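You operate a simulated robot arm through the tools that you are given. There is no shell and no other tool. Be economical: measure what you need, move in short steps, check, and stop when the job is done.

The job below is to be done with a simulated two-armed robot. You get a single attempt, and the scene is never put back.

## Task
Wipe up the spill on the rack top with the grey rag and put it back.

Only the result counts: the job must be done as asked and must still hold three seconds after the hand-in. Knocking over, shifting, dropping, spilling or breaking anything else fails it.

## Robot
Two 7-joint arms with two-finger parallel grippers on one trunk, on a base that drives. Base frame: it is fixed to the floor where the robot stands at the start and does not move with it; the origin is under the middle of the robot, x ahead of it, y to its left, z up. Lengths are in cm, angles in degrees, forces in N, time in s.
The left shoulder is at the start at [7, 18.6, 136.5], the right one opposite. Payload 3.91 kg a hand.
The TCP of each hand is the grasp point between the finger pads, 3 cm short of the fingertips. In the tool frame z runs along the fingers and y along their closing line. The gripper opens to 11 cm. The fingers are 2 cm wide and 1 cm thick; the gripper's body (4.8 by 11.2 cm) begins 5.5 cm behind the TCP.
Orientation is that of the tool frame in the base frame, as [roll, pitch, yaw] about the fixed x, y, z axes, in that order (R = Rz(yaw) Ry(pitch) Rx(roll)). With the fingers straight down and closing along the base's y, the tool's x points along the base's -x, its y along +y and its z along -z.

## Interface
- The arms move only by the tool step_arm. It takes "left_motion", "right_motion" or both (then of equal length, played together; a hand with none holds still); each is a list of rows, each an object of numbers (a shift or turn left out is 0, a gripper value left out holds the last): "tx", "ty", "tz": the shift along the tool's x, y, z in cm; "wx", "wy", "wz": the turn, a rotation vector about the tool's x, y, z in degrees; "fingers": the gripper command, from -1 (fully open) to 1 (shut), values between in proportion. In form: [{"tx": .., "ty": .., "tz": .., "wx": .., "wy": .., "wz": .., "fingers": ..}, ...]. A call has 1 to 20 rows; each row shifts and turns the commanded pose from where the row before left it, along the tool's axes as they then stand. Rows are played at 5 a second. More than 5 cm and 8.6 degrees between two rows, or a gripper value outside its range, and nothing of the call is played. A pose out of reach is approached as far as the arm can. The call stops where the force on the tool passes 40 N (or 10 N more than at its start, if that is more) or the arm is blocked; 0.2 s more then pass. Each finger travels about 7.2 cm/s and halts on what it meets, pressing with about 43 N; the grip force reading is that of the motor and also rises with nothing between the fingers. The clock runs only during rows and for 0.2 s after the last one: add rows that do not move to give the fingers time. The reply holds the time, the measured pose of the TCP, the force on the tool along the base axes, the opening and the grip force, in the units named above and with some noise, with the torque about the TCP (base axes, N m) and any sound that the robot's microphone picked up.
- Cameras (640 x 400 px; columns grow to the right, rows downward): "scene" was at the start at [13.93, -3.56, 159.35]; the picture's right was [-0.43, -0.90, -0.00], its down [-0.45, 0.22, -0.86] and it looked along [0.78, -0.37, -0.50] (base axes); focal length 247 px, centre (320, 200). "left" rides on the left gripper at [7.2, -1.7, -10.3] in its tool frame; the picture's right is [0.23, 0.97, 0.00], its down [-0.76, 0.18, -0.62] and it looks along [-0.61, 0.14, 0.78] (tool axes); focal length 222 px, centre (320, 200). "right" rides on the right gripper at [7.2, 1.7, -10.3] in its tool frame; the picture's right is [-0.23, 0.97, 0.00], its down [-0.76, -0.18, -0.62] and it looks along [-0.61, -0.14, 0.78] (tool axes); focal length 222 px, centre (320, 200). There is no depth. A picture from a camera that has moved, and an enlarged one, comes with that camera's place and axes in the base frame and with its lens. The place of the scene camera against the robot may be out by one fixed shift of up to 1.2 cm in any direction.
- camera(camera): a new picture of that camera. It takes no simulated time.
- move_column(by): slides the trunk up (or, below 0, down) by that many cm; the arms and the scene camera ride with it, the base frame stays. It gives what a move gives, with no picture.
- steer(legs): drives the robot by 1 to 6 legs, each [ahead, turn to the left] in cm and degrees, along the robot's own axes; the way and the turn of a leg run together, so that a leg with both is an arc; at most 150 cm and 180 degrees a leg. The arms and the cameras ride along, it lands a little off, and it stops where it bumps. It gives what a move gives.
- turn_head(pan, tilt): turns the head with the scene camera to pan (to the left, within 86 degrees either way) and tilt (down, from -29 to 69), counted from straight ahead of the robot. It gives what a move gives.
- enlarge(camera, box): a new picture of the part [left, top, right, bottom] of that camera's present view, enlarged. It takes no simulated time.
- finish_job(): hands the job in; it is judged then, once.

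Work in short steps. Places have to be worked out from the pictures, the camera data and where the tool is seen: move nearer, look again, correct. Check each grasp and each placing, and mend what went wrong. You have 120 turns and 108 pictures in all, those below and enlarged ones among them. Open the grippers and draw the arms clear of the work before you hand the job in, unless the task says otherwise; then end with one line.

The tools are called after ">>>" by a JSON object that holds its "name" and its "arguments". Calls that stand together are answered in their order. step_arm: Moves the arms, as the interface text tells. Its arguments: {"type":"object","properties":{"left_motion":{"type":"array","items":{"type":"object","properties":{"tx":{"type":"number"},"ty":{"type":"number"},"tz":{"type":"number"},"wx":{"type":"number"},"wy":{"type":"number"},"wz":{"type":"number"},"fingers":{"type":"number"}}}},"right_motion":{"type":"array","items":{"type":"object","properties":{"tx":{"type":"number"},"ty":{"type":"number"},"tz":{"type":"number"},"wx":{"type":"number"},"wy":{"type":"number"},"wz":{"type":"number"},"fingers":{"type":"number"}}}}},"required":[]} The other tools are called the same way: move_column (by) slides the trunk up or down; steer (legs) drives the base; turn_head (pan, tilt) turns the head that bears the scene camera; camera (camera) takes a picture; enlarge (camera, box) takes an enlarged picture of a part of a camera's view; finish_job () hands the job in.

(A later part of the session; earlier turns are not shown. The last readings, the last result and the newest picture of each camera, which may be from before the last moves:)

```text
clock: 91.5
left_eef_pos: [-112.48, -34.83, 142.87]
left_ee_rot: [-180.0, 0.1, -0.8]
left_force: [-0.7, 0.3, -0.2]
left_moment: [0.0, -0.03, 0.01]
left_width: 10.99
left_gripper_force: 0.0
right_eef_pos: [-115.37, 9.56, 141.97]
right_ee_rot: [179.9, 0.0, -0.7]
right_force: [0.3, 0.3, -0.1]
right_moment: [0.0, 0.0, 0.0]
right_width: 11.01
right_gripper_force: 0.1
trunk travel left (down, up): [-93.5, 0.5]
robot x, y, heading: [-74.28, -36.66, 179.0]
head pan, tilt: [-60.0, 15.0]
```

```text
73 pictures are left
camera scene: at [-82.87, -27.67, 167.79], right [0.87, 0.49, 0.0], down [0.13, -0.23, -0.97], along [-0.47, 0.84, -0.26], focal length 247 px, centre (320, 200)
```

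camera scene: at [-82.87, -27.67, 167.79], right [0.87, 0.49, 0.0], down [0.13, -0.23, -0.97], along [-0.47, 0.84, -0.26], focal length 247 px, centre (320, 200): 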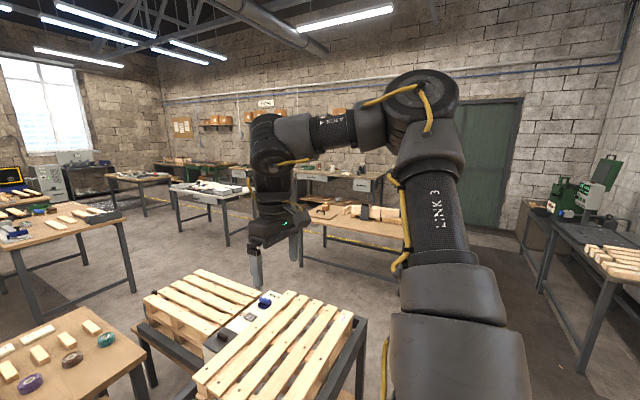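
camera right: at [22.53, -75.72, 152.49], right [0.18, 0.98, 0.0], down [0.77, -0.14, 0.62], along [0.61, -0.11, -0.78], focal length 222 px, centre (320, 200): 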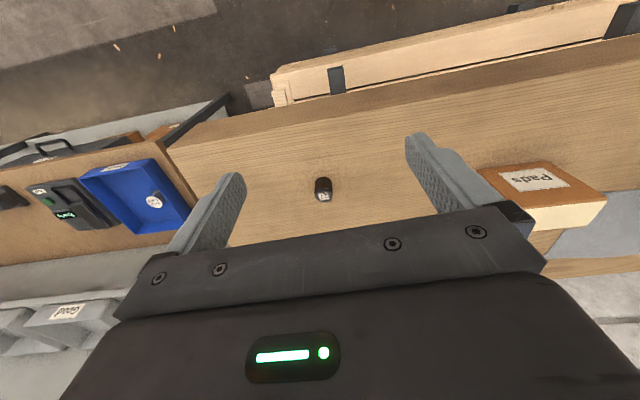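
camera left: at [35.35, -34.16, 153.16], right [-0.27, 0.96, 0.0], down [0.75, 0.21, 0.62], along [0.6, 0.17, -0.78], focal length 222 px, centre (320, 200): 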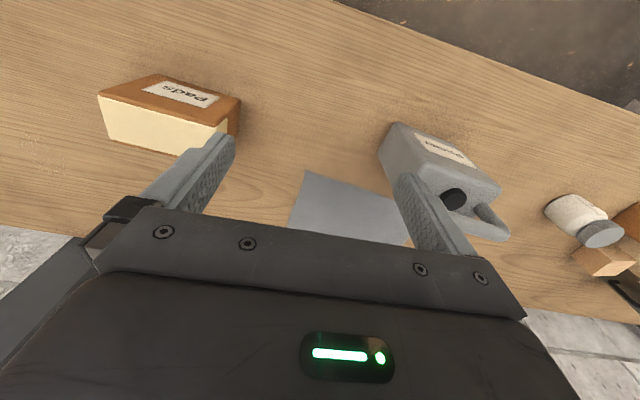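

Everything else is background scenery, so the spill must be faint or hidden on the timber rack. I return and inspect with enlargements, starting at the right end.

>>> {"name": "steer", "arguments": {"legs": [[0, -179], [55, 0]]}}

>>> {"name": "turn_head", "arguments": {"pan": -20, "tilt": 45}}

>>> {"name": "enlarge", "arguments": {"camera": "scene", "box": [320, 90, 640, 290]}}

>>> {"name": "enlarge", "arguments": {"camera": "scene", "box": [60, 90, 380, 290]}}

```text
clock: 101.9
left_eef_pos: [18.66, -35.04, 143.01]
left_ee_rot: [-180.0, 0.1, -178.4]
left_force: [-1.4, 0.2, 0.0]
left_moment: [0.02, -0.01, -0.03]
left_width: 11.01
left_gripper_force: 0.1
right_eef_pos: [23.43, -79.19, 142.0]
right_ee_rot: [180.0, 0.0, -178.2]
right_force: [-0.9, 0.3, -0.3]
right_moment: [0.01, 0.01, 0.01]
right_width: 11.03
right_gripper_force: 0.1
trunk travel left (down, up): [-93.5, 0.5]
robot x, y, heading: [-19.78, -34.91, 1.5]
head pan, tilt: [-60.0, 15.0]
```

```text
clock: 103.0
left_eef_pos: [18.92, -34.99, 142.8]
left_ee_rot: [-180.0, 0.0, -178.4]
left_force: [-0.2, -0.5, -0.4]
left_moment: [-0.04, 0.01, 0.01]
left_width: 11.01
left_gripper_force: 0.0
right_eef_pos: [23.76, -79.21, 142.03]
right_ee_rot: [179.9, 0.0, -178.4]
right_force: [-0.3, -0.6, 0.3]
right_moment: [0.05, -0.02, -0.01]
right_width: 10.98
right_gripper_force: 0.1
trunk travel left (down, up): [-93.5, 0.5]
robot x, y, heading: [-19.38, -35.14, 1.4]
head pan, tilt: [-20.0, 45.0]
```

```text
2.00 times, centred on (480, 190) of scene
camera zoom: at [-5.99, -37.02, 163.11], right [-0.32, -0.95, 0.0], down [-0.67, 0.22, -0.71], along [0.67, -0.22, -0.71], focal length 495 px, centre (0, 220)
```

zoom: 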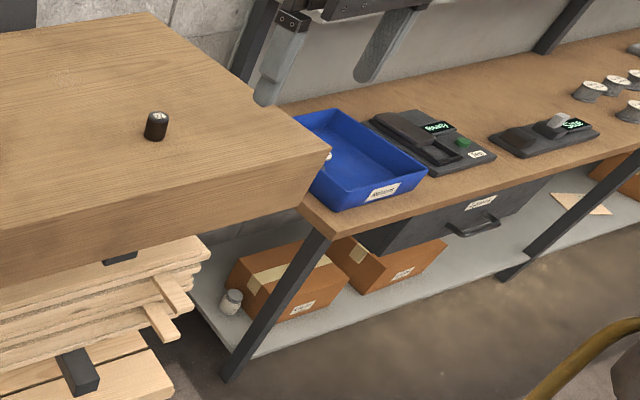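

```text
2.00 times, centred on (220, 190) of scene
camera zoom: at [-5.99, -37.02, 163.11], right [-0.32, -0.95, 0.0], down [-0.67, 0.22, -0.71], along [0.67, -0.22, -0.71], focal length 495 px, centre (520, 220)
```

zoom: 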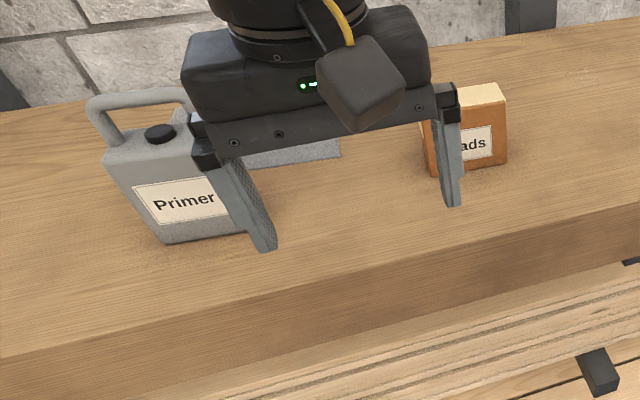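

A faint speckled patch shows between Pads and the small jar, near the back; zoom in on it.

>>> {"name": "enlarge", "arguments": {"camera": "scene", "box": [300, 90, 420, 165]}}

>>> {"name": "camera", "arguments": {"camera": "right"}}

```text
5.33 times, centred on (360, 128) of scene
camera zoom: at [-5.99, -37.02, 163.11], right [-0.32, -0.95, 0.0], down [-0.67, 0.22, -0.71], along [0.67, -0.22, -0.71], focal length 1320 px, centre (107, 587)
```

zoom: 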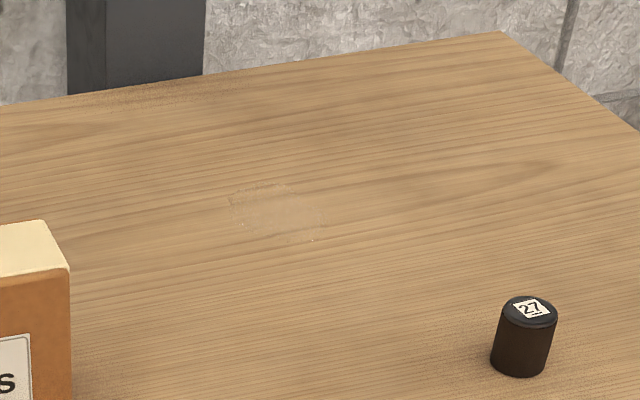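

```text
69 pictures are left
camera right: at [16.41, -77.82, 152.46], right [0.2, 0.98, 0.0], down [0.77, -0.16, 0.62], along [0.61, -0.12, -0.78], focal length 222 px, centre (320, 200)
```

right: 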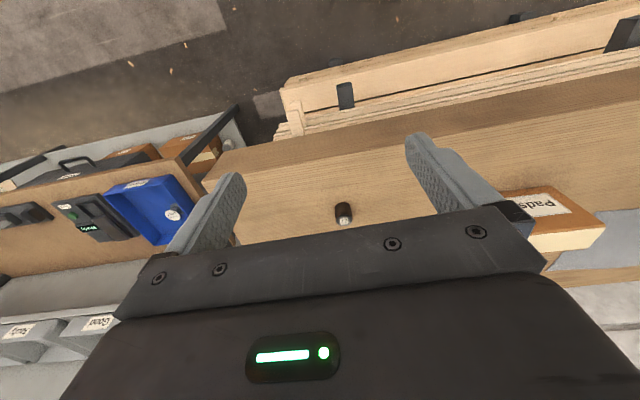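

Found it: a clear puddle about 7 cm wide near [64,-72]; rack top z≈120, the rag spans about x 56–76, y −5…−31. I park the left hand to the left and drive to about (2,−28) to use the right hand for both.

>>> {"name": "step_arm", "arguments": {"left_motion": [{"ty": 5}, {"ty": 5}, {"ty": 5}, {"ty": 5}, {"ty": 5}]}}

>>> {"name": "steer", "arguments": {"legs": [[-30, 0], [0, 88], [7, 0], [0, -90], [49, 0]]}}

>>> {"name": "turn_head", "arguments": {"pan": -30, "tilt": 40}}

>>> {"name": "camera", "arguments": {"camera": "scene"}}

```text
clock: 104.2
left_eef_pos: [16.01, -12.92, 142.24]
left_ee_rot: [179.9, 0.3, -178.3]
left_force: [0.5, -0.1, 0.1]
left_moment: [-0.03, -0.06, -0.03]
left_width: 10.99
left_gripper_force: 0.0
left hand out of reach, approached as far as the arm can: row 5
right_eef_pos: [23.15, -79.64, 142.12]
right_ee_rot: [179.9, 0.3, -178.3]
right_force: [-0.5, -0.6, -0.7]
right_moment: [0.02, -0.06, 0.01]
right_width: 10.99
right_gripper_force: 0.0
trunk travel left (down, up): [-93.5, 0.5]
robot x, y, heading: [-19.56, -34.36, 1.6]
head pan, tilt: [-20.0, 45.0]
```

```text
clock: 116.9
left_eef_pos: [36.43, -8.87, 142.15]
left_ee_rot: [-180.0, 0.3, 179.2]
left_force: [-0.3, -0.8, 0.5]
left_moment: [0.0, -0.03, 0.03]
left_width: 11.0
left_gripper_force: 0.1
right_eef_pos: [40.25, -76.03, 142.04]
right_ee_rot: [180.0, 0.1, 179.0]
right_force: [0.3, -0.1, 0.2]
right_moment: [-0.04, -0.04, 0.01]
right_width: 11.01
right_gripper_force: 0.1
trunk travel left (down, up): [-93.5, 0.5]
robot x, y, heading: [-0.21, -29.96, -1.1]
head pan, tilt: [-20.0, 45.0]
```

```text
clock: 117.6
left_eef_pos: [36.63, -9.1, 142.05]
left_ee_rot: [-180.0, 0.2, 179.2]
left_force: [0.2, -0.2, 0.0]
left_moment: [0.02, -0.02, -0.02]
left_width: 10.99
left_gripper_force: 0.0
right_eef_pos: [40.49, -75.98, 141.97]
right_ee_rot: [180.0, 0.0, 178.9]
right_force: [-0.3, -0.4, 0.2]
right_moment: [-0.01, -0.01, -0.01]
right_width: 10.99
right_gripper_force: 0.1
trunk travel left (down, up): [-93.5, 0.5]
robot x, y, heading: [-0.34, -29.61, -1.0]
head pan, tilt: [-30.0, 40.0]
```

```text
68 pictures are left
camera scene: at [12.48, -33.83, 163.84], right [-0.52, -0.86, 0.0], down [-0.55, 0.33, -0.77], along [0.66, -0.4, -0.64], focal length 247 px, centre (320, 200)
```

scene: 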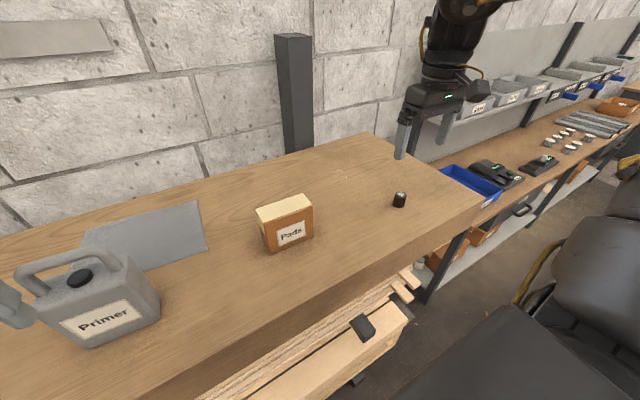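

The spill glints at (343,172). Enlarge both spill and rag from here to fix positions.

>>> {"name": "enlarge", "arguments": {"camera": "scene", "box": [280, 140, 400, 215]}}

>>> {"name": "enlarge", "arguments": {"camera": "scene", "box": [40, 180, 240, 305]}}

```text
5.33 times, centred on (340, 178) of scene
camera zoom: at [12.48, -33.83, 163.84], right [-0.52, -0.86, 0.0], down [-0.55, 0.33, -0.77], along [0.66, -0.4, -0.64], focal length 1320 px, centre (213, 320)
```

zoom: 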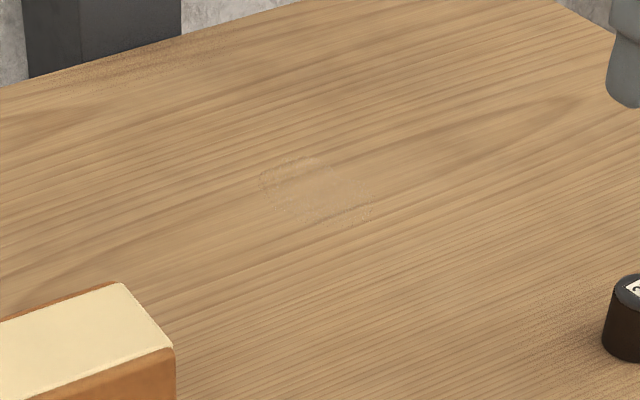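

```text
3.20 times, centred on (140, 242) of scene
camera zoom: at [12.48, -33.83, 163.84], right [-0.52, -0.86, 0.0], down [-0.55, 0.33, -0.77], along [0.66, -0.4, -0.64], focal length 792 px, centre (896, 64)
```

zoom: 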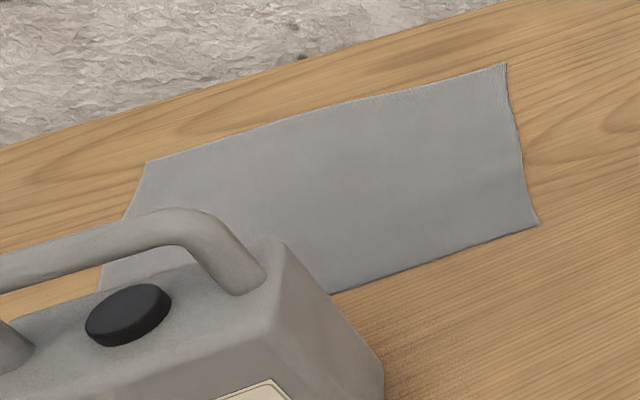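

Spill centre ≈[64,−72], rag centre ≈[65.7,−18.4], rack top z≈120. I move the right hand forward and across behind the boxes to above the rag.

>>> {"name": "step_arm", "arguments": {"right_motion": [{"tx": -4.2, "tz": 2}, {"tx": -4.2, "tz": 2}, {"tx": -4.2}, {"tx": -4.2}, {"tx": -4.2}, {"tx": -4.2}, {"ty": 4.8}, {"ty": 4.8}, {"ty": 4.8}, {"ty": 4.8}, {"ty": 4.8}, {"ty": 4.8}, {"ty": 4.8}, {"ty": 4.8}, {"ty": 4.8}, {"ty": 4.8}, {"ty": 4.8}, {"ty": 4.8}]}}

>>> {"name": "camera", "arguments": {"camera": "right"}}

>>> {"name": "turn_head", "arguments": {"pan": 0, "tilt": 40}}

>>> {"name": "camera", "arguments": {"camera": "scene"}}

```text
clock: 121.4
left_eef_pos: [36.61, -8.98, 142.11]
left_ee_rot: [180.0, 0.1, 179.2]
left_force: [-0.1, 0.2, -0.4]
left_moment: [0.02, -0.01, 0.01]
left_width: 11.0
left_gripper_force: 0.1
right_eef_pos: [44.55, -52.91, 134.56]
right_ee_rot: [179.7, 0.1, 178.9]
right_force: [0.5, -0.2, -0.1]
right_moment: [0.02, 0.02, -0.02]
right_width: 10.99
right_gripper_force: 0.0
right hand out of reach, approached as far as the arm can: row 4, 5, 6, 7, 8, 9, 10, 11, 12, 13, 14, 15, 16, 17, 18
trunk travel left (down, up): [-93.5, 0.5]
robot x, y, heading: [-0.52, -29.93, -1.2]
head pan, tilt: [-30.0, 40.0]
```

```text
65 pictures are left
camera right: at [37.26, -51.22, 145.01], right [0.24, 0.97, 0.0], down [0.76, -0.19, 0.62], along [0.61, -0.15, -0.78], focal length 222 px, centre (320, 200)
```

right: 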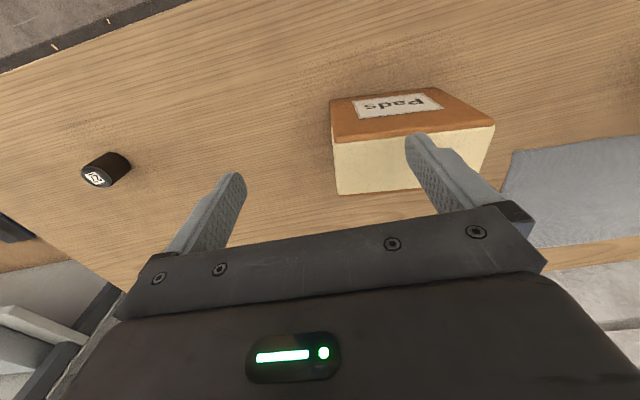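

```text
clock: 122.4
left_eef_pos: [36.79, -9.01, 142.06]
left_ee_rot: [-179.9, 0.1, 179.3]
left_force: [-0.7, 0.1, -0.2]
left_moment: [0.01, 0.06, 0.02]
left_width: 11.0
left_gripper_force: 0.1
right_eef_pos: [44.43, -52.98, 134.56]
right_ee_rot: [179.9, 0.1, 179.0]
right_force: [-0.1, 0.3, -0.4]
right_moment: [0.0, 0.01, 0.03]
right_width: 10.98
right_gripper_force: 0.0
trunk travel left (down, up): [-93.5, 0.5]
robot x, y, heading: [-0.68, -29.59, -1.1]
head pan, tilt: [0.0, 40.0]
```

```text
64 pictures are left
camera scene: at [13.77, -29.6, 163.84], right [-0.02, -1.0, 0.0], down [-0.64, 0.01, -0.77], along [0.77, -0.02, -0.64], focal length 247 px, centre (320, 200)
```

scene: 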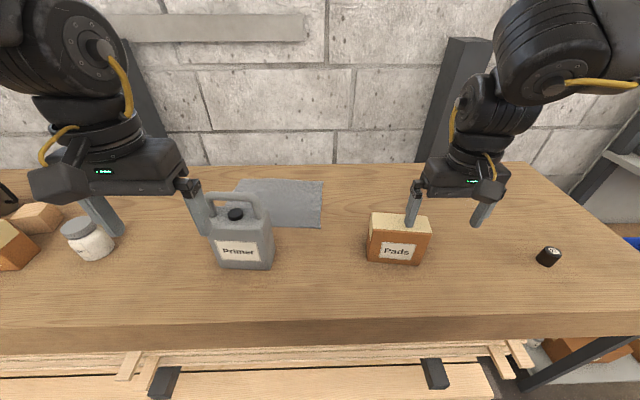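

With the tool straight down the reach falls short at this height; tilting the fingers forward brings the wrist back. I raise a bit (fingertip is near Pads) and tilt 34° forward.

>>> {"name": "step_arm", "arguments": {"right_motion": [{"tz": -2.5}, {"tz": -2.5}, {"wy": -8.5}, {"wy": -8.5}, {"wy": -8.5}, {"wy": -8.5}]}}

```text
clock: 123.8
left_eef_pos: [36.26, -9.41, 142.2]
left_ee_rot: [179.8, 0.3, 179.0]
left_force: [0.3, -0.7, -0.4]
left_moment: [0.01, -0.07, 0.02]
left_width: 11.01
left_gripper_force: 0.1
right_eef_pos: [44.75, -60.26, 143.84]
right_ee_rot: [179.9, 28.5, 179.0]
right_force: [0.3, 0.1, 0.4]
right_moment: [0.03, 0.01, 0.0]
right_width: 10.99
right_gripper_force: 0.0
right hand out of reach, approached as far as the arm can: row 1, 2, 3, 4, 5, 6
trunk travel left (down, up): [-93.5, 0.5]
robot x, y, heading: [-0.25, -30.24, -1.2]
head pan, tilt: [0.0, 40.0]
```

I test small moves: to the right away from Pads, then down and forward.

>>> {"name": "step_arm", "arguments": {"right_motion": [{"ty": -4}, {"ty": -4}, {"tx": 1.43, "tz": 2.64}, {"tx": 1.43, "tz": 2.64}, {"tx": 1.43, "tz": 2.64}]}}

>>> {"name": "step_arm", "arguments": {"right_motion": [{"tx": -2.64, "tz": 1.43}, {"tx": -2.64, "tz": 1.43}, {"tx": -2.64, "tz": 1.43}, {"tx": -2.64, "tz": 1.43}]}}

```text
clock: 125.0
left_eef_pos: [36.51, -9.06, 142.09]
left_ee_rot: [179.9, 0.1, 179.1]
left_force: [0.0, -0.5, -0.4]
left_moment: [0.02, -0.01, 0.01]
left_width: 11.0
left_gripper_force: 0.1
right_eef_pos: [45.0, -68.03, 134.75]
right_ee_rot: [-179.9, 28.4, 179.0]
right_force: [0.0, -0.2, 0.0]
right_moment: [0.01, -0.02, -0.03]
right_width: 10.99
right_gripper_force: 0.0
trunk travel left (down, up): [-93.5, 0.5]
robot x, y, heading: [-0.16, -29.54, -1.1]
head pan, tilt: [0.0, 40.0]
```

```text
clock: 126.0
left_eef_pos: [36.88, -8.96, 142.0]
left_ee_rot: [180.0, 0.0, 179.2]
left_force: [-0.6, 0.4, 0.1]
left_moment: [-0.03, -0.01, -0.03]
left_width: 10.99
left_gripper_force: 0.1
right_eef_pos: [57.11, -67.9, 134.57]
right_ee_rot: [-179.9, 28.1, 179.1]
right_force: [-0.6, 0.6, -0.3]
right_moment: [0.02, 0.02, -0.01]
right_width: 11.0
right_gripper_force: 0.0
trunk travel left (down, up): [-93.5, 0.5]
robot x, y, heading: [-0.82, -29.97, -1.0]
head pan, tilt: [0.0, 40.0]
```

Moves are exact here. Continue forward to x≈66, then test going left.

>>> {"name": "step_arm", "arguments": {"right_motion": [{"tx": -2.64, "tz": 1.43}, {"tx": -2.64, "tz": 1.43}, {"tx": -2.64, "tz": 1.43}, {"ty": 4}, {"ty": 4}, {"ty": 4}]}}

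```text
clock: 127.4
left_eef_pos: [36.67, -9.01, 142.07]
left_ee_rot: [-180.0, 0.0, 179.3]
left_force: [-0.7, -0.1, -0.3]
left_moment: [-0.01, 0.01, 0.02]
left_width: 10.99
left_gripper_force: 0.0
right_eef_pos: [63.28, -58.44, 135.22]
right_ee_rot: [-179.9, 28.3, 179.0]
right_force: [0.2, 0.2, 0.1]
right_moment: [0.02, -0.04, -0.02]
right_width: 11.01
right_gripper_force: 0.1
right hand out of reach, approached as far as the arm can: row 6
trunk travel left (down, up): [-93.5, 0.5]
robot x, y, heading: [-0.34, -29.89, -1.3]
head pan, tilt: [0.0, 40.0]
```

Limit is about 59 cm from the shoulder at this height. I test the reach closer to the surface before choosing a stance.

>>> {"name": "step_arm", "arguments": {"right_motion": [{"ty": -3}, {"tx": 1.43, "tz": 2.64}, {"tx": 1.43, "tz": 2.64}, {"tx": 1.43, "tz": 2.64}, {"tx": -2.64, "tz": 1.43}, {"tx": -2.64, "tz": 1.43}, {"tx": -2.64, "tz": 1.43}, {"tx": -2.64, "tz": 1.43}]}}

```text
clock: 129.2
left_eef_pos: [36.8, -9.07, 142.06]
left_ee_rot: [180.0, 0.1, 179.2]
left_force: [-0.3, 0.6, 0.4]
left_moment: [-0.01, -0.04, -0.02]
left_width: 11.0
left_gripper_force: 0.0
right_eef_pos: [69.95, -64.74, 127.35]
right_ee_rot: [-180.0, 28.4, 179.0]
right_force: [-1.2, -0.8, 0.1]
right_moment: [0.03, 0.0, -0.05]
right_width: 10.99
right_gripper_force: 0.1
right hand out of reach, approached as far as the arm can: row 6, 7, 8
trunk travel left (down, up): [-93.5, 0.5]
robot x, y, heading: [-0.82, -29.56, -1.5]
head pan, tilt: [0.0, 40.0]
```

Near the surface I reach ~65 cm from the shoulder, enough for rag and spill from this stance. I slide low behind Pads toward the rag.

>>> {"name": "step_arm", "arguments": {"right_motion": [{"tx": 2.64, "tz": -1.43}, {"tx": 1.76, "tz": -0.95}, {"ty": 4}, {"ty": 4}, {"ty": 4}, {"ty": 4}, {"ty": 4}, {"ty": 4}, {"ty": 4}, {"ty": 4}, {"ty": 4}, {"ty": 4}]}}

>>> {"name": "camera", "arguments": {"camera": "right"}}

>>> {"name": "camera", "arguments": {"camera": "scene"}}

```text
clock: 131.8
left_eef_pos: [36.6, -9.14, 142.21]
left_ee_rot: [-180.0, 0.2, 179.2]
left_force: [0.2, -1.5, -0.3]
left_moment: [-0.01, 0.02, 0.0]
left_width: 11.0
left_gripper_force: 0.1
right_eef_pos: [57.4, -53.49, 129.12]
right_ee_rot: [179.9, 28.4, 179.0]
right_force: [-0.6, 0.5, 0.2]
right_moment: [-0.01, 0.0, -0.01]
right_width: 11.0
right_gripper_force: 0.0
right hand out of reach, approached as far as the arm can: row 4, 5, 6, 7, 8, 9, 10, 11, 12
trunk travel left (down, up): [-93.5, 0.5]
robot x, y, heading: [-0.68, -29.69, -1.2]
head pan, tilt: [0.0, 40.0]
```

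```text
63 pictures are left
camera right: at [46.14, -51.55, 134.93], right [0.22, 0.97, 0.11], down [0.37, -0.18, 0.91], along [0.9, -0.16, -0.4], focal length 222 px, centre (320, 200)
```

right: 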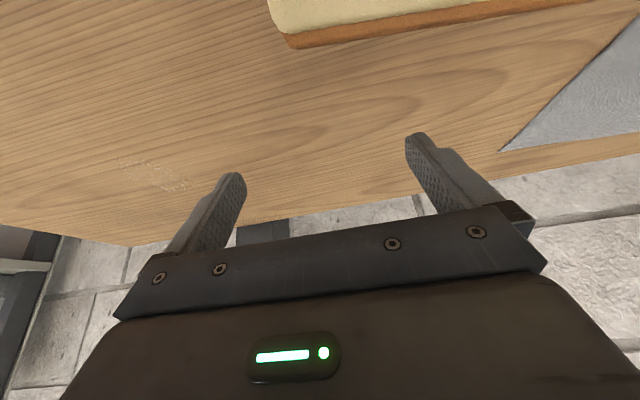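

```text
62 pictures are left
camera scene: at [13.76, -29.64, 163.84], right [-0.02, -1.0, 0.0], down [-0.64, 0.01, -0.77], along [0.77, -0.01, -0.64], focal length 247 px, centre (320, 200)
```

scene: 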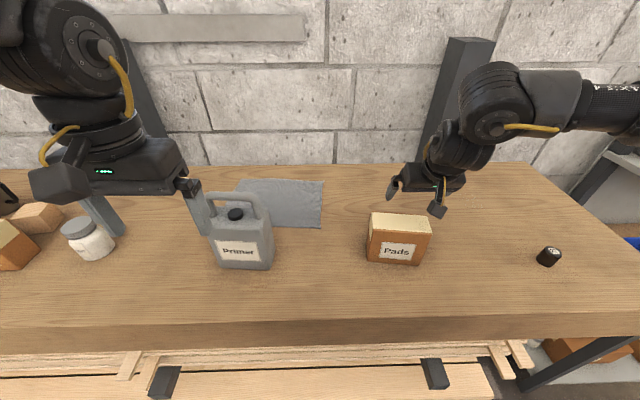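

The arm can't swing inward, but turning the base in place sweeps the hand on an arc behind Pads: heading ≈+30 for the rag, ≈−13 for the spill. I pull the left hand back a bit and push the right hand slightly forward/up before turning.

>>> {"name": "step_arm", "arguments": {"left_motion": [{"tx": 3}, {"tx": 2}, {}], "right_motion": [{"ty": -3}, {"tx": -2.64, "tz": 1.43}, {"tx": -1.8, "tz": -0.8}]}}

>>> {"name": "steer", "arguments": {"legs": [[0, 15]]}}

>>> {"name": "camera", "arguments": {"camera": "scene"}}

```text
clock: 132.6
left_eef_pos: [31.86, -8.88, 141.91]
left_ee_rot: [-179.9, 0.1, 179.2]
left_force: [0.7, -0.5, 0.1]
left_moment: [-0.01, 0.03, -0.01]
left_width: 10.97
left_gripper_force: 0.0
right_eef_pos: [61.94, -56.42, 130.64]
right_ee_rot: [-179.9, 28.2, 179.0]
right_force: [-0.2, 0.2, 1.0]
right_moment: [0.04, -0.01, 0.03]
right_width: 11.03
right_gripper_force: 0.0
trunk travel left (down, up): [-93.5, 0.5]
robot x, y, heading: [-0.37, -29.71, -1.0]
head pan, tilt: [0.0, 40.0]
```

```text
clock: 133.8
left_eef_pos: [25.26, -1.49, 142.02]
left_ee_rot: [180.0, 0.1, -165.7]
left_force: [-0.2, 0.5, 0.1]
left_moment: [-0.01, 0.03, 0.03]
left_width: 11.01
left_gripper_force: 0.1
right_eef_pos: [66.61, -39.47, 130.6]
right_ee_rot: [-179.9, 28.4, -165.9]
right_force: [0.6, 0.1, -0.4]
right_moment: [0.0, 0.02, 0.01]
right_width: 11.01
right_gripper_force: 0.1
trunk travel left (down, up): [-93.5, 0.5]
robot x, y, heading: [-0.4, -29.87, 14.0]
head pan, tilt: [0.0, 40.0]
```

```text
61 pictures are left
camera scene: at [13.55, -26.15, 163.82], right [0.24, -0.97, 0.0], down [-0.62, -0.15, -0.77], along [0.74, 0.18, -0.64], focal length 247 px, centre (320, 200)
```

scene: 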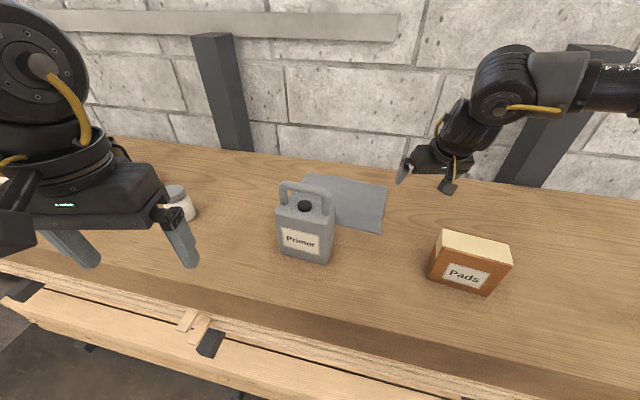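

Turning in place works with no bump. Turn 17° more to bring the hand over the rag.

>>> {"name": "steer", "arguments": {"legs": [[0, 17]]}}

>>> {"name": "camera", "arguments": {"camera": "scene"}}

>>> {"name": "camera", "arguments": {"camera": "right"}}

```text
clock: 135.2
left_eef_pos: [15.76, 4.83, 142.11]
left_ee_rot: [180.0, 0.1, -148.8]
left_force: [-0.3, -0.2, -1.1]
left_moment: [-0.01, 0.01, 0.04]
left_width: 11.0
left_gripper_force: 0.1
right_eef_pos: [66.41, -19.47, 130.65]
right_ee_rot: [180.0, 28.3, -148.9]
right_force: [-0.3, 0.5, -0.5]
right_moment: [0.0, 0.04, 0.01]
right_width: 10.99
right_gripper_force: 0.1
trunk travel left (down, up): [-93.5, 0.5]
robot x, y, heading: [-0.21, -29.64, 30.9]
head pan, tilt: [0.0, 40.0]
```

```text
60 pictures are left
camera scene: at [12.01, -22.46, 163.83], right [0.51, -0.86, 0.0], down [-0.55, -0.33, -0.77], along [0.66, 0.39, -0.64], focal length 247 px, centre (320, 200)
```

scene: 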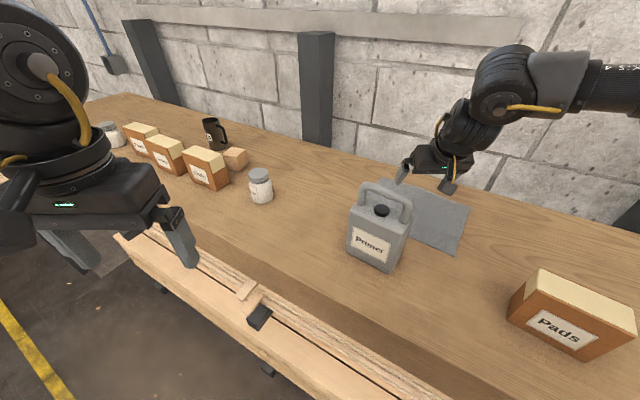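

```text
59 pictures are left
camera right: at [55.87, -23.91, 136.44], right [-0.33, 0.94, 0.11], down [0.41, 0.04, 0.91], along [0.85, 0.35, -0.4], focal length 222 px, centre (320, 200)
```

right: 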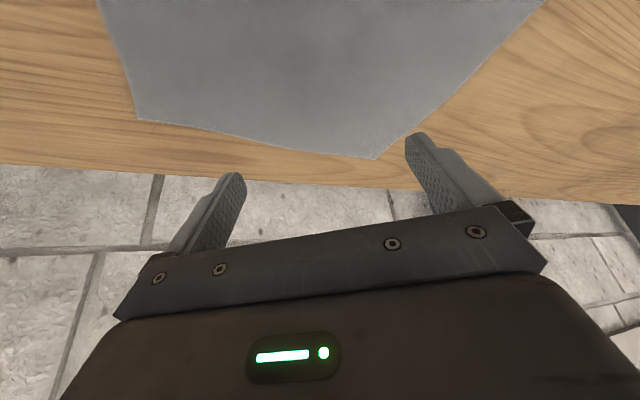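

The TCP is right over the rag's middle. I set the tool upright, half-close to ~5 cm and lower to just above the rag.

>>> {"name": "step_arm", "arguments": {"right_motion": [{"wy": 8.5, "fingers": 0.1}, {"wy": 8.5}, {"wy": 8.5}, {"wy": 2.8}, {"tz": 2}, {"tz": 2}, {"tz": 1.5}]}}

>>> {"name": "camera", "arguments": {"camera": "right"}}

```text
clock: 136.8
left_eef_pos: [15.67, 4.9, 142.05]
left_ee_rot: [-179.9, 0.2, -148.9]
left_force: [1.0, 0.4, 0.1]
left_moment: [-0.01, 0.03, 0.0]
left_width: 11.01
left_gripper_force: 0.1
right_eef_pos: [64.02, -27.57, 126.32]
right_ee_rot: [180.0, 0.1, -148.9]
right_force: [0.4, -1.2, -0.5]
right_moment: [0.0, -0.03, 0.02]
right_width: 4.98
right_gripper_force: 0.0
right hand out of reach, approached as far as the arm can: row 1, 2, 3, 4
trunk travel left (down, up): [-93.5, 0.5]
robot x, y, heading: [-0.4, -29.59, 30.7]
head pan, tilt: [0.0, 40.0]
```

```text
58 pictures are left
camera right: at [56.97, -29.92, 136.74], right [-0.31, 0.95, 0.0], down [0.74, 0.24, 0.62], along [0.59, 0.19, -0.78], focal length 222 px, centre (320, 200)
```

right: 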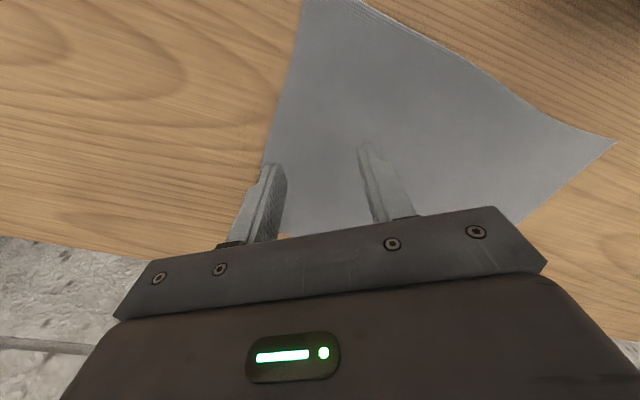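

It drifted to (64,−27.6) while at the reach limit, now upright and low; shift back over the rag's middle.

>>> {"name": "step_arm", "arguments": {"right_motion": [{"tx": -1.4, "ty": 1.7}, {"tx": -1.4, "ty": 1.7}, {"tx": -1.4, "ty": 1.7}, {"tx": -1.4, "ty": 1.5}]}}

```text
clock: 137.8
left_eef_pos: [15.63, 4.92, 142.0]
left_ee_rot: [180.0, 0.0, -148.8]
left_force: [-0.6, -0.6, -0.1]
left_moment: [0.0, 0.0, 0.0]
left_width: 10.98
left_gripper_force: 0.1
right_eef_pos: [62.99, -25.76, 126.73]
right_ee_rot: [180.0, 0.1, -148.9]
right_force: [-0.1, 0.3, -0.6]
right_moment: [-0.02, 0.01, 0.03]
right_width: 4.94
right_gripper_force: 0.0
right hand out of reach, approached as far as the arm can: row 1, 2, 3, 4
trunk travel left (down, up): [-93.5, 0.5]
robot x, y, heading: [-0.24, -29.86, 30.8]
head pan, tilt: [0.0, 40.0]
```

Upright reach is short here, so I return to the ~28° tilt and go to the rag's middle that way.

>>> {"name": "step_arm", "arguments": {"right_motion": [{"wy": -8.5}, {"wy": -8.5}, {"wy": -8.5}, {"wy": -2.5}, {"tx": -2.2, "tz": 1.18, "ty": 2.2}, {"tx": -2.2, "tz": 1.18, "ty": 2.2}]}}

```text
clock: 139.2
left_eef_pos: [15.81, 5.18, 141.91]
left_ee_rot: [-180.0, 0.0, -148.7]
left_force: [-0.2, 0.5, 0.9]
left_moment: [-0.02, 0.01, -0.01]
left_width: 10.97
left_gripper_force: 0.1
right_eef_pos: [65.3, -19.21, 126.41]
right_ee_rot: [-179.9, 27.9, -148.9]
right_force: [-0.4, 0.4, 0.2]
right_moment: [0.0, 0.02, 0.02]
right_width: 4.96
right_gripper_force: 0.2
trunk travel left (down, up): [-93.5, 0.5]
robot x, y, heading: [-0.76, -29.96, 31.2]
head pan, tilt: [0.0, 40.0]
```

Now I lower towards contact in small steps.

>>> {"name": "step_arm", "arguments": {"right_motion": [{"tx": 0.47, "tz": 0.88}, {"tx": 0.47, "tz": 0.88}, {"tx": 0.24, "tz": 0.44}, {"tx": 0.14, "tz": 0.26}]}}

>>> {"name": "camera", "arguments": {"camera": "right"}}

```text
clock: 140.2
left_eef_pos: [15.54, 4.81, 142.07]
left_ee_rot: [180.0, 0.1, -148.8]
left_force: [-1.1, -0.5, 0.1]
left_moment: [-0.03, 0.0, 0.0]
left_width: 11.01
left_gripper_force: 0.1
right_eef_pos: [64.88, -19.76, 123.89]
right_ee_rot: [179.9, 28.1, -148.9]
right_force: [0.0, -0.2, 0.0]
right_moment: [-0.03, -0.02, -0.02]
right_width: 5.0
right_gripper_force: 0.0
trunk travel left (down, up): [-93.5, 0.5]
robot x, y, heading: [-0.06, -29.88, 30.6]
head pan, tilt: [0.0, 40.0]
```

```text
57 pictures are left
camera right: at [54.4, -24.13, 129.77], right [-0.33, 0.94, 0.11], down [0.42, 0.04, 0.91], along [0.85, 0.35, -0.4], focal length 222 px, centre (320, 200)
```

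right: 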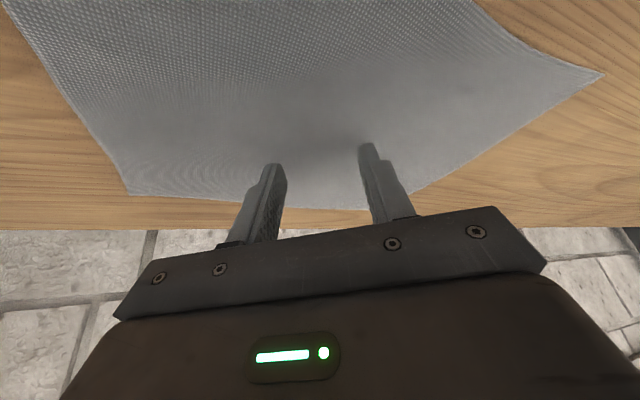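

Tips about 0.8 cm above; lower gently until force shows.

>>> {"name": "step_arm", "arguments": {"right_motion": [{"tx": 0.19, "tz": 0.35}, {"tx": 0.14, "tz": 0.26}, {"tx": 0.1, "tz": 0.18}, {}]}}

```text
clock: 141.2
left_eef_pos: [15.47, 4.9, 142.11]
left_ee_rot: [180.0, 0.0, -148.8]
left_force: [0.5, -0.5, 0.0]
left_moment: [0.0, 0.02, 0.04]
left_width: 11.02
left_gripper_force: 0.0
right_eef_pos: [64.93, -19.88, 123.18]
right_ee_rot: [179.8, 28.3, -148.9]
right_force: [1.8, 0.8, 11.9]
right_moment: [-0.06, -0.2, 0.03]
right_width: 4.97
right_gripper_force: 0.3
right hand out of reach, approached as far as the arm can: row 1
trunk travel left (down, up): [-93.5, 0.5]
robot x, y, heading: [-0.49, -29.53, 30.7]
head pan, tilt: [0.0, 40.0]
```

Contact at 12 N; now close the fingers to bunch the cloth.

>>> {"name": "step_arm", "arguments": {"right_motion": [{"fingers": 0.4}, {"fingers": 0.7}, {"fingers": 1}, {}, {}]}}

>>> {"name": "camera", "arguments": {"camera": "right"}}

```text
clock: 142.4
left_eef_pos: [15.37, 4.99, 142.16]
left_ee_rot: [-179.9, 0.2, -148.8]
left_force: [-0.3, 1.2, 0.2]
left_moment: [-0.01, 0.02, -0.02]
left_width: 11.02
left_gripper_force: 0.1
right_eef_pos: [64.77, -19.91, 123.27]
right_ee_rot: [180.0, 28.3, -149.0]
right_force: [0.5, 0.8, 17.0]
right_moment: [0.11, -0.08, -0.01]
right_width: 0.22
right_gripper_force: 42.5
trunk travel left (down, up): [-93.5, 0.5]
robot x, y, heading: [-0.31, -29.52, 30.8]
head pan, tilt: [0.0, 40.0]
```

```text
56 pictures are left
camera right: at [54.28, -24.28, 129.04], right [-0.33, 0.94, 0.11], down [0.41, 0.04, 0.91], along [0.85, 0.35, -0.4], focal length 222 px, centre (320, 200)
```

right: 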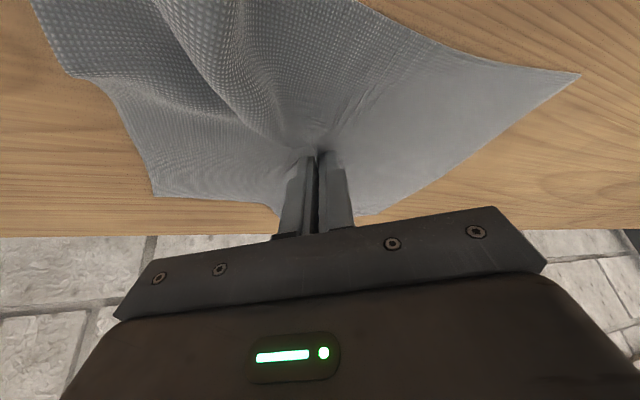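

The cloth is pinched (0.22 cm). Lift about 7.5 cm straight up.

>>> {"name": "step_arm", "arguments": {"right_motion": [{"tx": -0.71, "tz": -1.32}, {"tx": -0.71, "tz": -1.32}, {"tx": -0.71, "tz": -1.32}, {"tx": -0.71, "tz": -1.32}, {"tx": -0.71, "tz": -1.32}]}}

>>> {"name": "camera", "arguments": {"camera": "scene"}}

```text
clock: 143.6
left_eef_pos: [15.59, 4.73, 142.04]
left_ee_rot: [-180.0, 0.1, -148.8]
left_force: [1.0, -0.9, -0.4]
left_moment: [-0.03, -0.01, 0.0]
left_width: 10.98
left_gripper_force: 0.2
right_eef_pos: [65.02, -19.84, 130.53]
right_ee_rot: [-179.9, 28.1, -149.0]
right_force: [0.1, 1.2, 0.1]
right_moment: [0.0, 0.02, -0.01]
right_width: 0.23
right_gripper_force: 41.9
trunk travel left (down, up): [-93.5, 0.5]
robot x, y, heading: [-0.71, -29.68, 31.1]
head pan, tilt: [0.0, 40.0]
```

```text
55 pictures are left
camera scene: at [11.81, -22.39, 163.84], right [0.51, -0.86, 0.0], down [-0.55, -0.33, -0.77], along [0.66, 0.39, -0.64], focal length 247 px, centre (320, 200)
```

scene: 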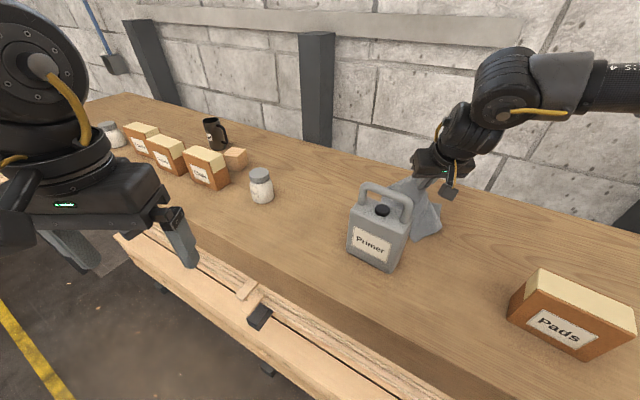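

The rag hangs as a tent. Raise 3 cm and extend 3 cm, then swing right in stages.

>>> {"name": "step_arm", "arguments": {"right_motion": [{"tx": -0.71, "tz": -1.32}, {"tx": -0.71, "tz": -1.32}, {"tx": -1.32, "tz": 0.71}, {"tx": -1.32, "tz": 0.71}]}}

>>> {"name": "steer", "arguments": {"legs": [[0, -17]]}}

>>> {"name": "camera", "arguments": {"camera": "scene"}}

```text
clock: 144.6
left_eef_pos: [15.89, 4.98, 141.97]
left_ee_rot: [180.0, 0.0, -148.8]
left_force: [0.6, -0.8, 0.2]
left_moment: [0.03, 0.03, -0.03]
left_width: 10.98
left_gripper_force: 0.0
right_eef_pos: [67.13, -18.64, 133.59]
right_ee_rot: [180.0, 27.9, -148.9]
right_force: [-0.1, 0.6, -1.4]
right_moment: [0.01, 0.05, -0.01]
right_width: 0.24
right_gripper_force: 41.8
right hand out of reach, approached as far as the arm can: row 4
trunk travel left (down, up): [-93.5, 0.5]
robot x, y, heading: [-0.61, -30.06, 30.8]
head pan, tilt: [0.0, 40.0]
```

```text
clock: 146.0
left_eef_pos: [25.33, -1.26, 142.07]
left_ee_rot: [180.0, 0.0, -165.7]
left_force: [-0.1, 0.5, -0.6]
left_moment: [0.03, 0.06, -0.02]
left_width: 11.01
left_gripper_force: 0.1
right_eef_pos: [67.35, -38.75, 133.53]
right_ee_rot: [179.9, 27.9, -165.8]
right_force: [0.7, 0.2, 0.3]
right_moment: [-0.01, 0.02, 0.02]
right_width: 0.2
right_gripper_force: 41.7
trunk travel left (down, up): [-93.5, 0.5]
robot x, y, heading: [-0.7, -29.68, 14.0]
head pan, tilt: [0.0, 40.0]
```

```text
54 pictures are left
camera scene: at [13.51, -25.93, 163.82], right [0.24, -0.97, 0.0], down [-0.62, -0.16, -0.77], along [0.74, 0.18, -0.64], focal length 247 px, centre (320, 200)
```

scene: 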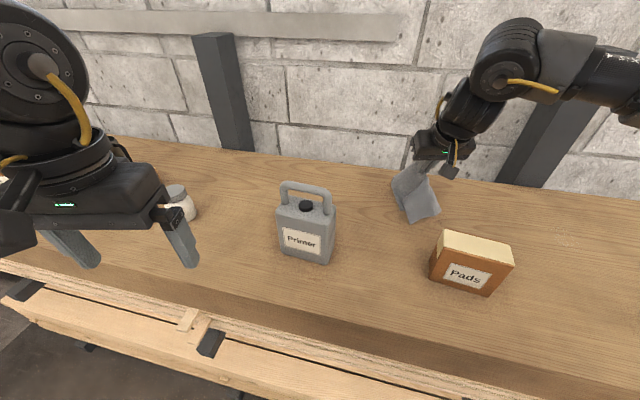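

Rag clears Pads well. Continue the turn to about heading −2.

>>> {"name": "steer", "arguments": {"legs": [[0, -16]]}}

>>> {"name": "turn_head", "arguments": {"pan": -25, "tilt": 40}}

>>> {"name": "camera", "arguments": {"camera": "scene"}}

```text
clock: 147.3
left_eef_pos: [32.06, -9.36, 141.97]
left_ee_rot: [-179.8, 0.0, 178.3]
left_force: [0.6, -0.6, -1.0]
left_moment: [0.03, -0.01, 0.0]
left_width: 11.0
left_gripper_force: 0.1
right_eef_pos: [62.21, -56.94, 133.45]
right_ee_rot: [-179.8, 27.9, 178.2]
right_force: [1.0, 0.9, -0.9]
right_moment: [-0.01, 0.02, 0.05]
right_width: 0.2
right_gripper_force: 42.7
trunk travel left (down, up): [-93.5, 0.5]
robot x, y, heading: [-0.34, -29.74, -2.0]
head pan, tilt: [0.0, 40.0]
```

```text
clock: 148.2
left_eef_pos: [31.84, -9.48, 142.14]
left_ee_rot: [179.9, 0.0, 178.4]
left_force: [-0.1, 0.3, -0.1]
left_moment: [0.02, -0.01, -0.05]
left_width: 10.98
left_gripper_force: 0.1
right_eef_pos: [62.2, -57.11, 133.47]
right_ee_rot: [-180.0, 27.8, 178.2]
right_force: [0.3, 0.5, -0.1]
right_moment: [-0.02, 0.02, 0.04]
right_width: 0.21
right_gripper_force: 42.1
trunk travel left (down, up): [-93.5, 0.5]
robot x, y, heading: [-0.64, -29.78, -2.1]
head pan, tilt: [-25.0, 40.0]
```

```text
53 pictures are left
camera scene: at [12.85, -33.44, 163.83], right [-0.45, -0.89, 0.0], down [-0.57, 0.29, -0.77], along [0.68, -0.35, -0.64], focal length 247 px, centre (320, 200)
```

scene: 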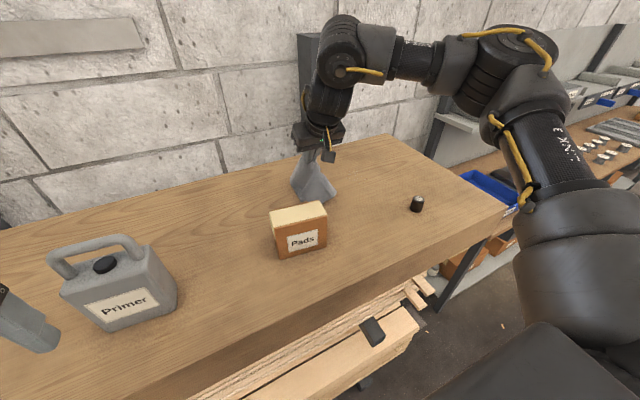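

Move right over the spill and lower the rag onto it.

>>> {"name": "step_arm", "arguments": {"right_motion": [{"ty": -3.8}, {"ty": -3.8}, {"ty": -3.8}, {"ty": -3.8}, {"tx": 0.89, "tz": 1.68}, {"tx": 0.89, "tz": 1.68}, {"tx": 0.89, "tz": 1.68}, {"tx": 0.89, "tz": 1.68}, {"tx": 0.7, "tz": 1.3}]}}

>>> {"name": "enlarge", "arguments": {"camera": "scene", "box": [240, 80, 480, 230]}}

```text
clock: 150.2
left_eef_pos: [32.0, -9.48, 142.02]
left_ee_rot: [179.9, 0.1, 178.5]
left_force: [0.2, -0.6, 0.2]
left_moment: [0.0, -0.01, 0.0]
left_width: 10.98
left_gripper_force: 0.0
right_eef_pos: [61.65, -72.14, 124.36]
right_ee_rot: [-180.0, 28.0, 178.1]
right_force: [0.1, 0.1, -0.4]
right_moment: [0.0, 0.0, 0.05]
right_width: 0.22
right_gripper_force: 42.2
trunk travel left (down, up): [-93.5, 0.5]
robot x, y, heading: [-0.46, -29.68, -2.1]
head pan, tilt: [-25.0, 40.0]
```

```text
2.67 times, centred on (360, 155) of scene
camera zoom: at [12.93, -33.36, 163.83], right [-0.45, -0.89, 0.0], down [-0.57, 0.29, -0.77], along [0.68, -0.35, -0.64], focal length 660 px, centre (213, 320)
```

zoom: 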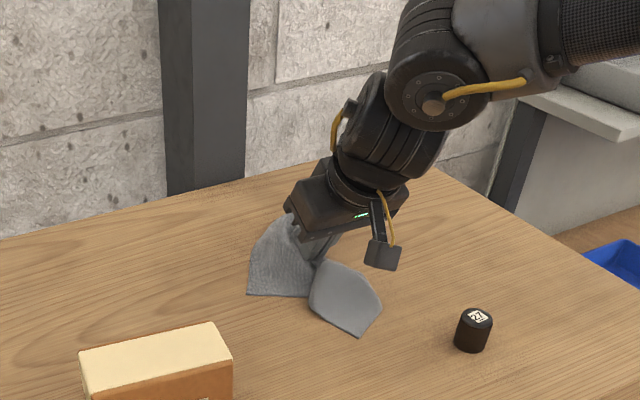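

Press down gently and wipe with small strokes over the puddle.

>>> {"name": "step_arm", "arguments": {"right_motion": [{"tx": 0.19, "tz": 0.35}, {"tx": 0.19, "tz": 0.35}, {"tx": 0.12, "tz": 0.22}]}}

>>> {"name": "step_arm", "arguments": {"right_motion": [{"ty": 2.5}, {"ty": 2.5}, {"ty": -2.5}, {"ty": -2.5}, {"ty": -2.5}, {"ty": -2.5}, {"ty": 2.5}, {"ty": 2.5}, {"tx": -2.2, "tz": 1.17}, {"ty": 2.5}, {"ty": 2.5}, {"ty": -2.5}, {"ty": -2.5}, {"ty": -2.5}, {"ty": -2.5}, {"ty": 2.5}, {"ty": 2.5}]}}

```text
clock: 151.0
left_eef_pos: [31.81, -9.29, 142.03]
left_ee_rot: [179.9, 0.1, 178.3]
left_force: [-0.2, 0.1, 0.3]
left_moment: [-0.01, 0.03, -0.03]
left_width: 11.01
left_gripper_force: 0.1
right_eef_pos: [61.7, -72.26, 123.49]
right_ee_rot: [179.9, 28.1, 178.2]
right_force: [0.9, -1.3, 5.2]
right_moment: [-0.01, -0.05, 0.05]
right_width: 0.22
right_gripper_force: 41.9
trunk travel left (down, up): [-93.5, 0.5]
robot x, y, heading: [-0.57, -29.61, -2.2]
head pan, tilt: [-25.0, 40.0]
```

```text
clock: 154.6
left_eef_pos: [31.82, -9.28, 142.04]
left_ee_rot: [-179.9, 0.0, 178.3]
left_force: [0.6, -0.5, 0.2]
left_moment: [-0.05, -0.03, 0.05]
left_width: 11.0
left_gripper_force: 0.0
right_eef_pos: [63.99, -72.21, 123.4]
right_ee_rot: [-179.8, 27.9, 178.3]
right_force: [-0.2, -1.3, 6.1]
right_moment: [-0.15, 0.03, 0.03]
right_width: 0.22
right_gripper_force: 42.9
trunk travel left (down, up): [-93.5, 0.5]
robot x, y, heading: [-0.67, -29.82, -2.2]
head pan, tilt: [-25.0, 40.0]
```

Force stays 5–6 N. More lines: farther and nearer.

>>> {"name": "step_arm", "arguments": {"right_motion": [{"tx": -1.76, "tz": 0.94}, {"ty": 2.5}, {"ty": 2.5}, {"ty": -2.5}, {"ty": -2.5}, {"ty": -2.5}, {"ty": -2.5}, {"ty": 2.5}, {"ty": 2.5}, {"tx": 2.2, "tz": -1.17}, {"tx": 2.2, "tz": -1.17}, {"tx": 1.0, "tz": -0.4}, {"ty": 2.5}, {"ty": 2.5}, {"ty": -2.5}, {"ty": -2.5}, {"ty": -2.5}, {"ty": -2.5}, {"ty": 2.5}, {"ty": 2.5}]}}

>>> {"name": "step_arm", "arguments": {"right_motion": [{"tx": 1.76, "tz": -0.94}, {"ty": 2.5}, {"ty": 2.5}, {"ty": -2.5}, {"ty": -2.5}, {"ty": -2.5}, {"ty": -2.5}, {"ty": 2.5}, {"ty": 2.5}]}}

>>> {"name": "enlarge", "arguments": {"camera": "scene", "box": [240, 80, 480, 230]}}

```text
clock: 158.8
left_eef_pos: [31.62, -9.12, 142.06]
left_ee_rot: [-179.9, 0.3, 178.4]
left_force: [-0.5, 0.8, -0.9]
left_moment: [-0.01, 0.03, -0.01]
left_width: 11.02
left_gripper_force: 0.0
right_eef_pos: [59.92, -72.06, 123.42]
right_ee_rot: [-179.8, 28.0, 178.3]
right_force: [-1.3, -5.4, 16.1]
right_moment: [-0.25, -0.02, -0.03]
right_width: 0.21
right_gripper_force: 42.3
trunk travel left (down, up): [-93.5, 0.5]
robot x, y, heading: [-0.37, -29.82, -2.4]
head pan, tilt: [-25.0, 40.0]
```

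```text
clock: 160.8
left_eef_pos: [31.55, -9.16, 142.04]
left_ee_rot: [-179.9, 0.2, 178.3]
left_force: [0.7, -0.1, -0.1]
left_moment: [-0.01, 0.04, 0.01]
left_width: 10.99
left_gripper_force: 0.1
right_eef_pos: [57.98, -71.8, 123.49]
right_ee_rot: [-179.8, 27.9, 178.3]
right_force: [-1.0, -6.3, 16.9]
right_moment: [-0.31, 0.0, -0.04]
right_width: 0.2
right_gripper_force: 42.2
trunk travel left (down, up): [-93.5, 0.5]
robot x, y, heading: [-0.29, -29.91, -2.2]
head pan, tilt: [-25.0, 40.0]
```

```text
2.67 times, centred on (360, 155) of scene
camera zoom: at [12.58, -33.02, 163.87], right [-0.45, -0.89, 0.0], down [-0.57, 0.29, -0.77], along [0.68, -0.35, -0.64], focal length 660 px, centre (213, 320)
```

zoom: 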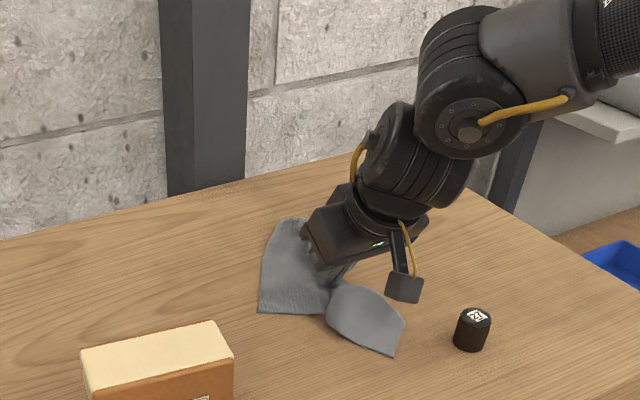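

Lift the rag, move it left, and look whether the puddle is gone.

>>> {"name": "step_arm", "arguments": {"right_motion": [{"tx": -0.89, "tz": -1.68}, {"tx": -0.89, "tz": -1.68}, {"tx": -0.89, "tz": -1.68}, {"tx": -0.89, "tz": -1.68}, {"tx": -0.89, "tz": -1.68}, {"tx": -2.2, "tz": 1.17}, {"tx": -1.5, "tz": 0.8}, {"ty": 4}, {"ty": 4}, {"ty": 4}]}}

>>> {"name": "enlarge", "arguments": {"camera": "scene", "box": [270, 120, 430, 220]}}

```text
clock: 163.0
left_eef_pos: [32.1, -9.37, 141.98]
left_ee_rot: [179.9, -0.1, 178.2]
left_force: [0.3, 0.1, 0.3]
left_moment: [-0.03, 0.04, -0.02]
left_width: 11.04
left_gripper_force: 0.0
right_eef_pos: [62.77, -60.15, 132.58]
right_ee_rot: [180.0, 27.8, 178.2]
right_force: [0.2, 0.0, 0.6]
right_moment: [-0.02, 0.03, 0.01]
right_width: 0.24
right_gripper_force: 42.8
trunk travel left (down, up): [-93.5, 0.5]
robot x, y, heading: [-0.48, -29.86, -2.2]
head pan, tilt: [-25.0, 40.0]
```

```text
4.00 times, centred on (350, 170) of scene
camera zoom: at [13.17, -33.35, 163.81], right [-0.45, -0.89, 0.0], down [-0.57, 0.29, -0.76], along [0.68, -0.35, -0.64], focal length 990 px, centre (200, 320)
```

zoom: 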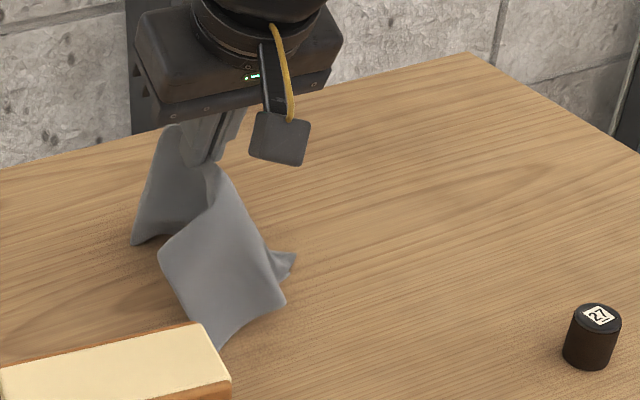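

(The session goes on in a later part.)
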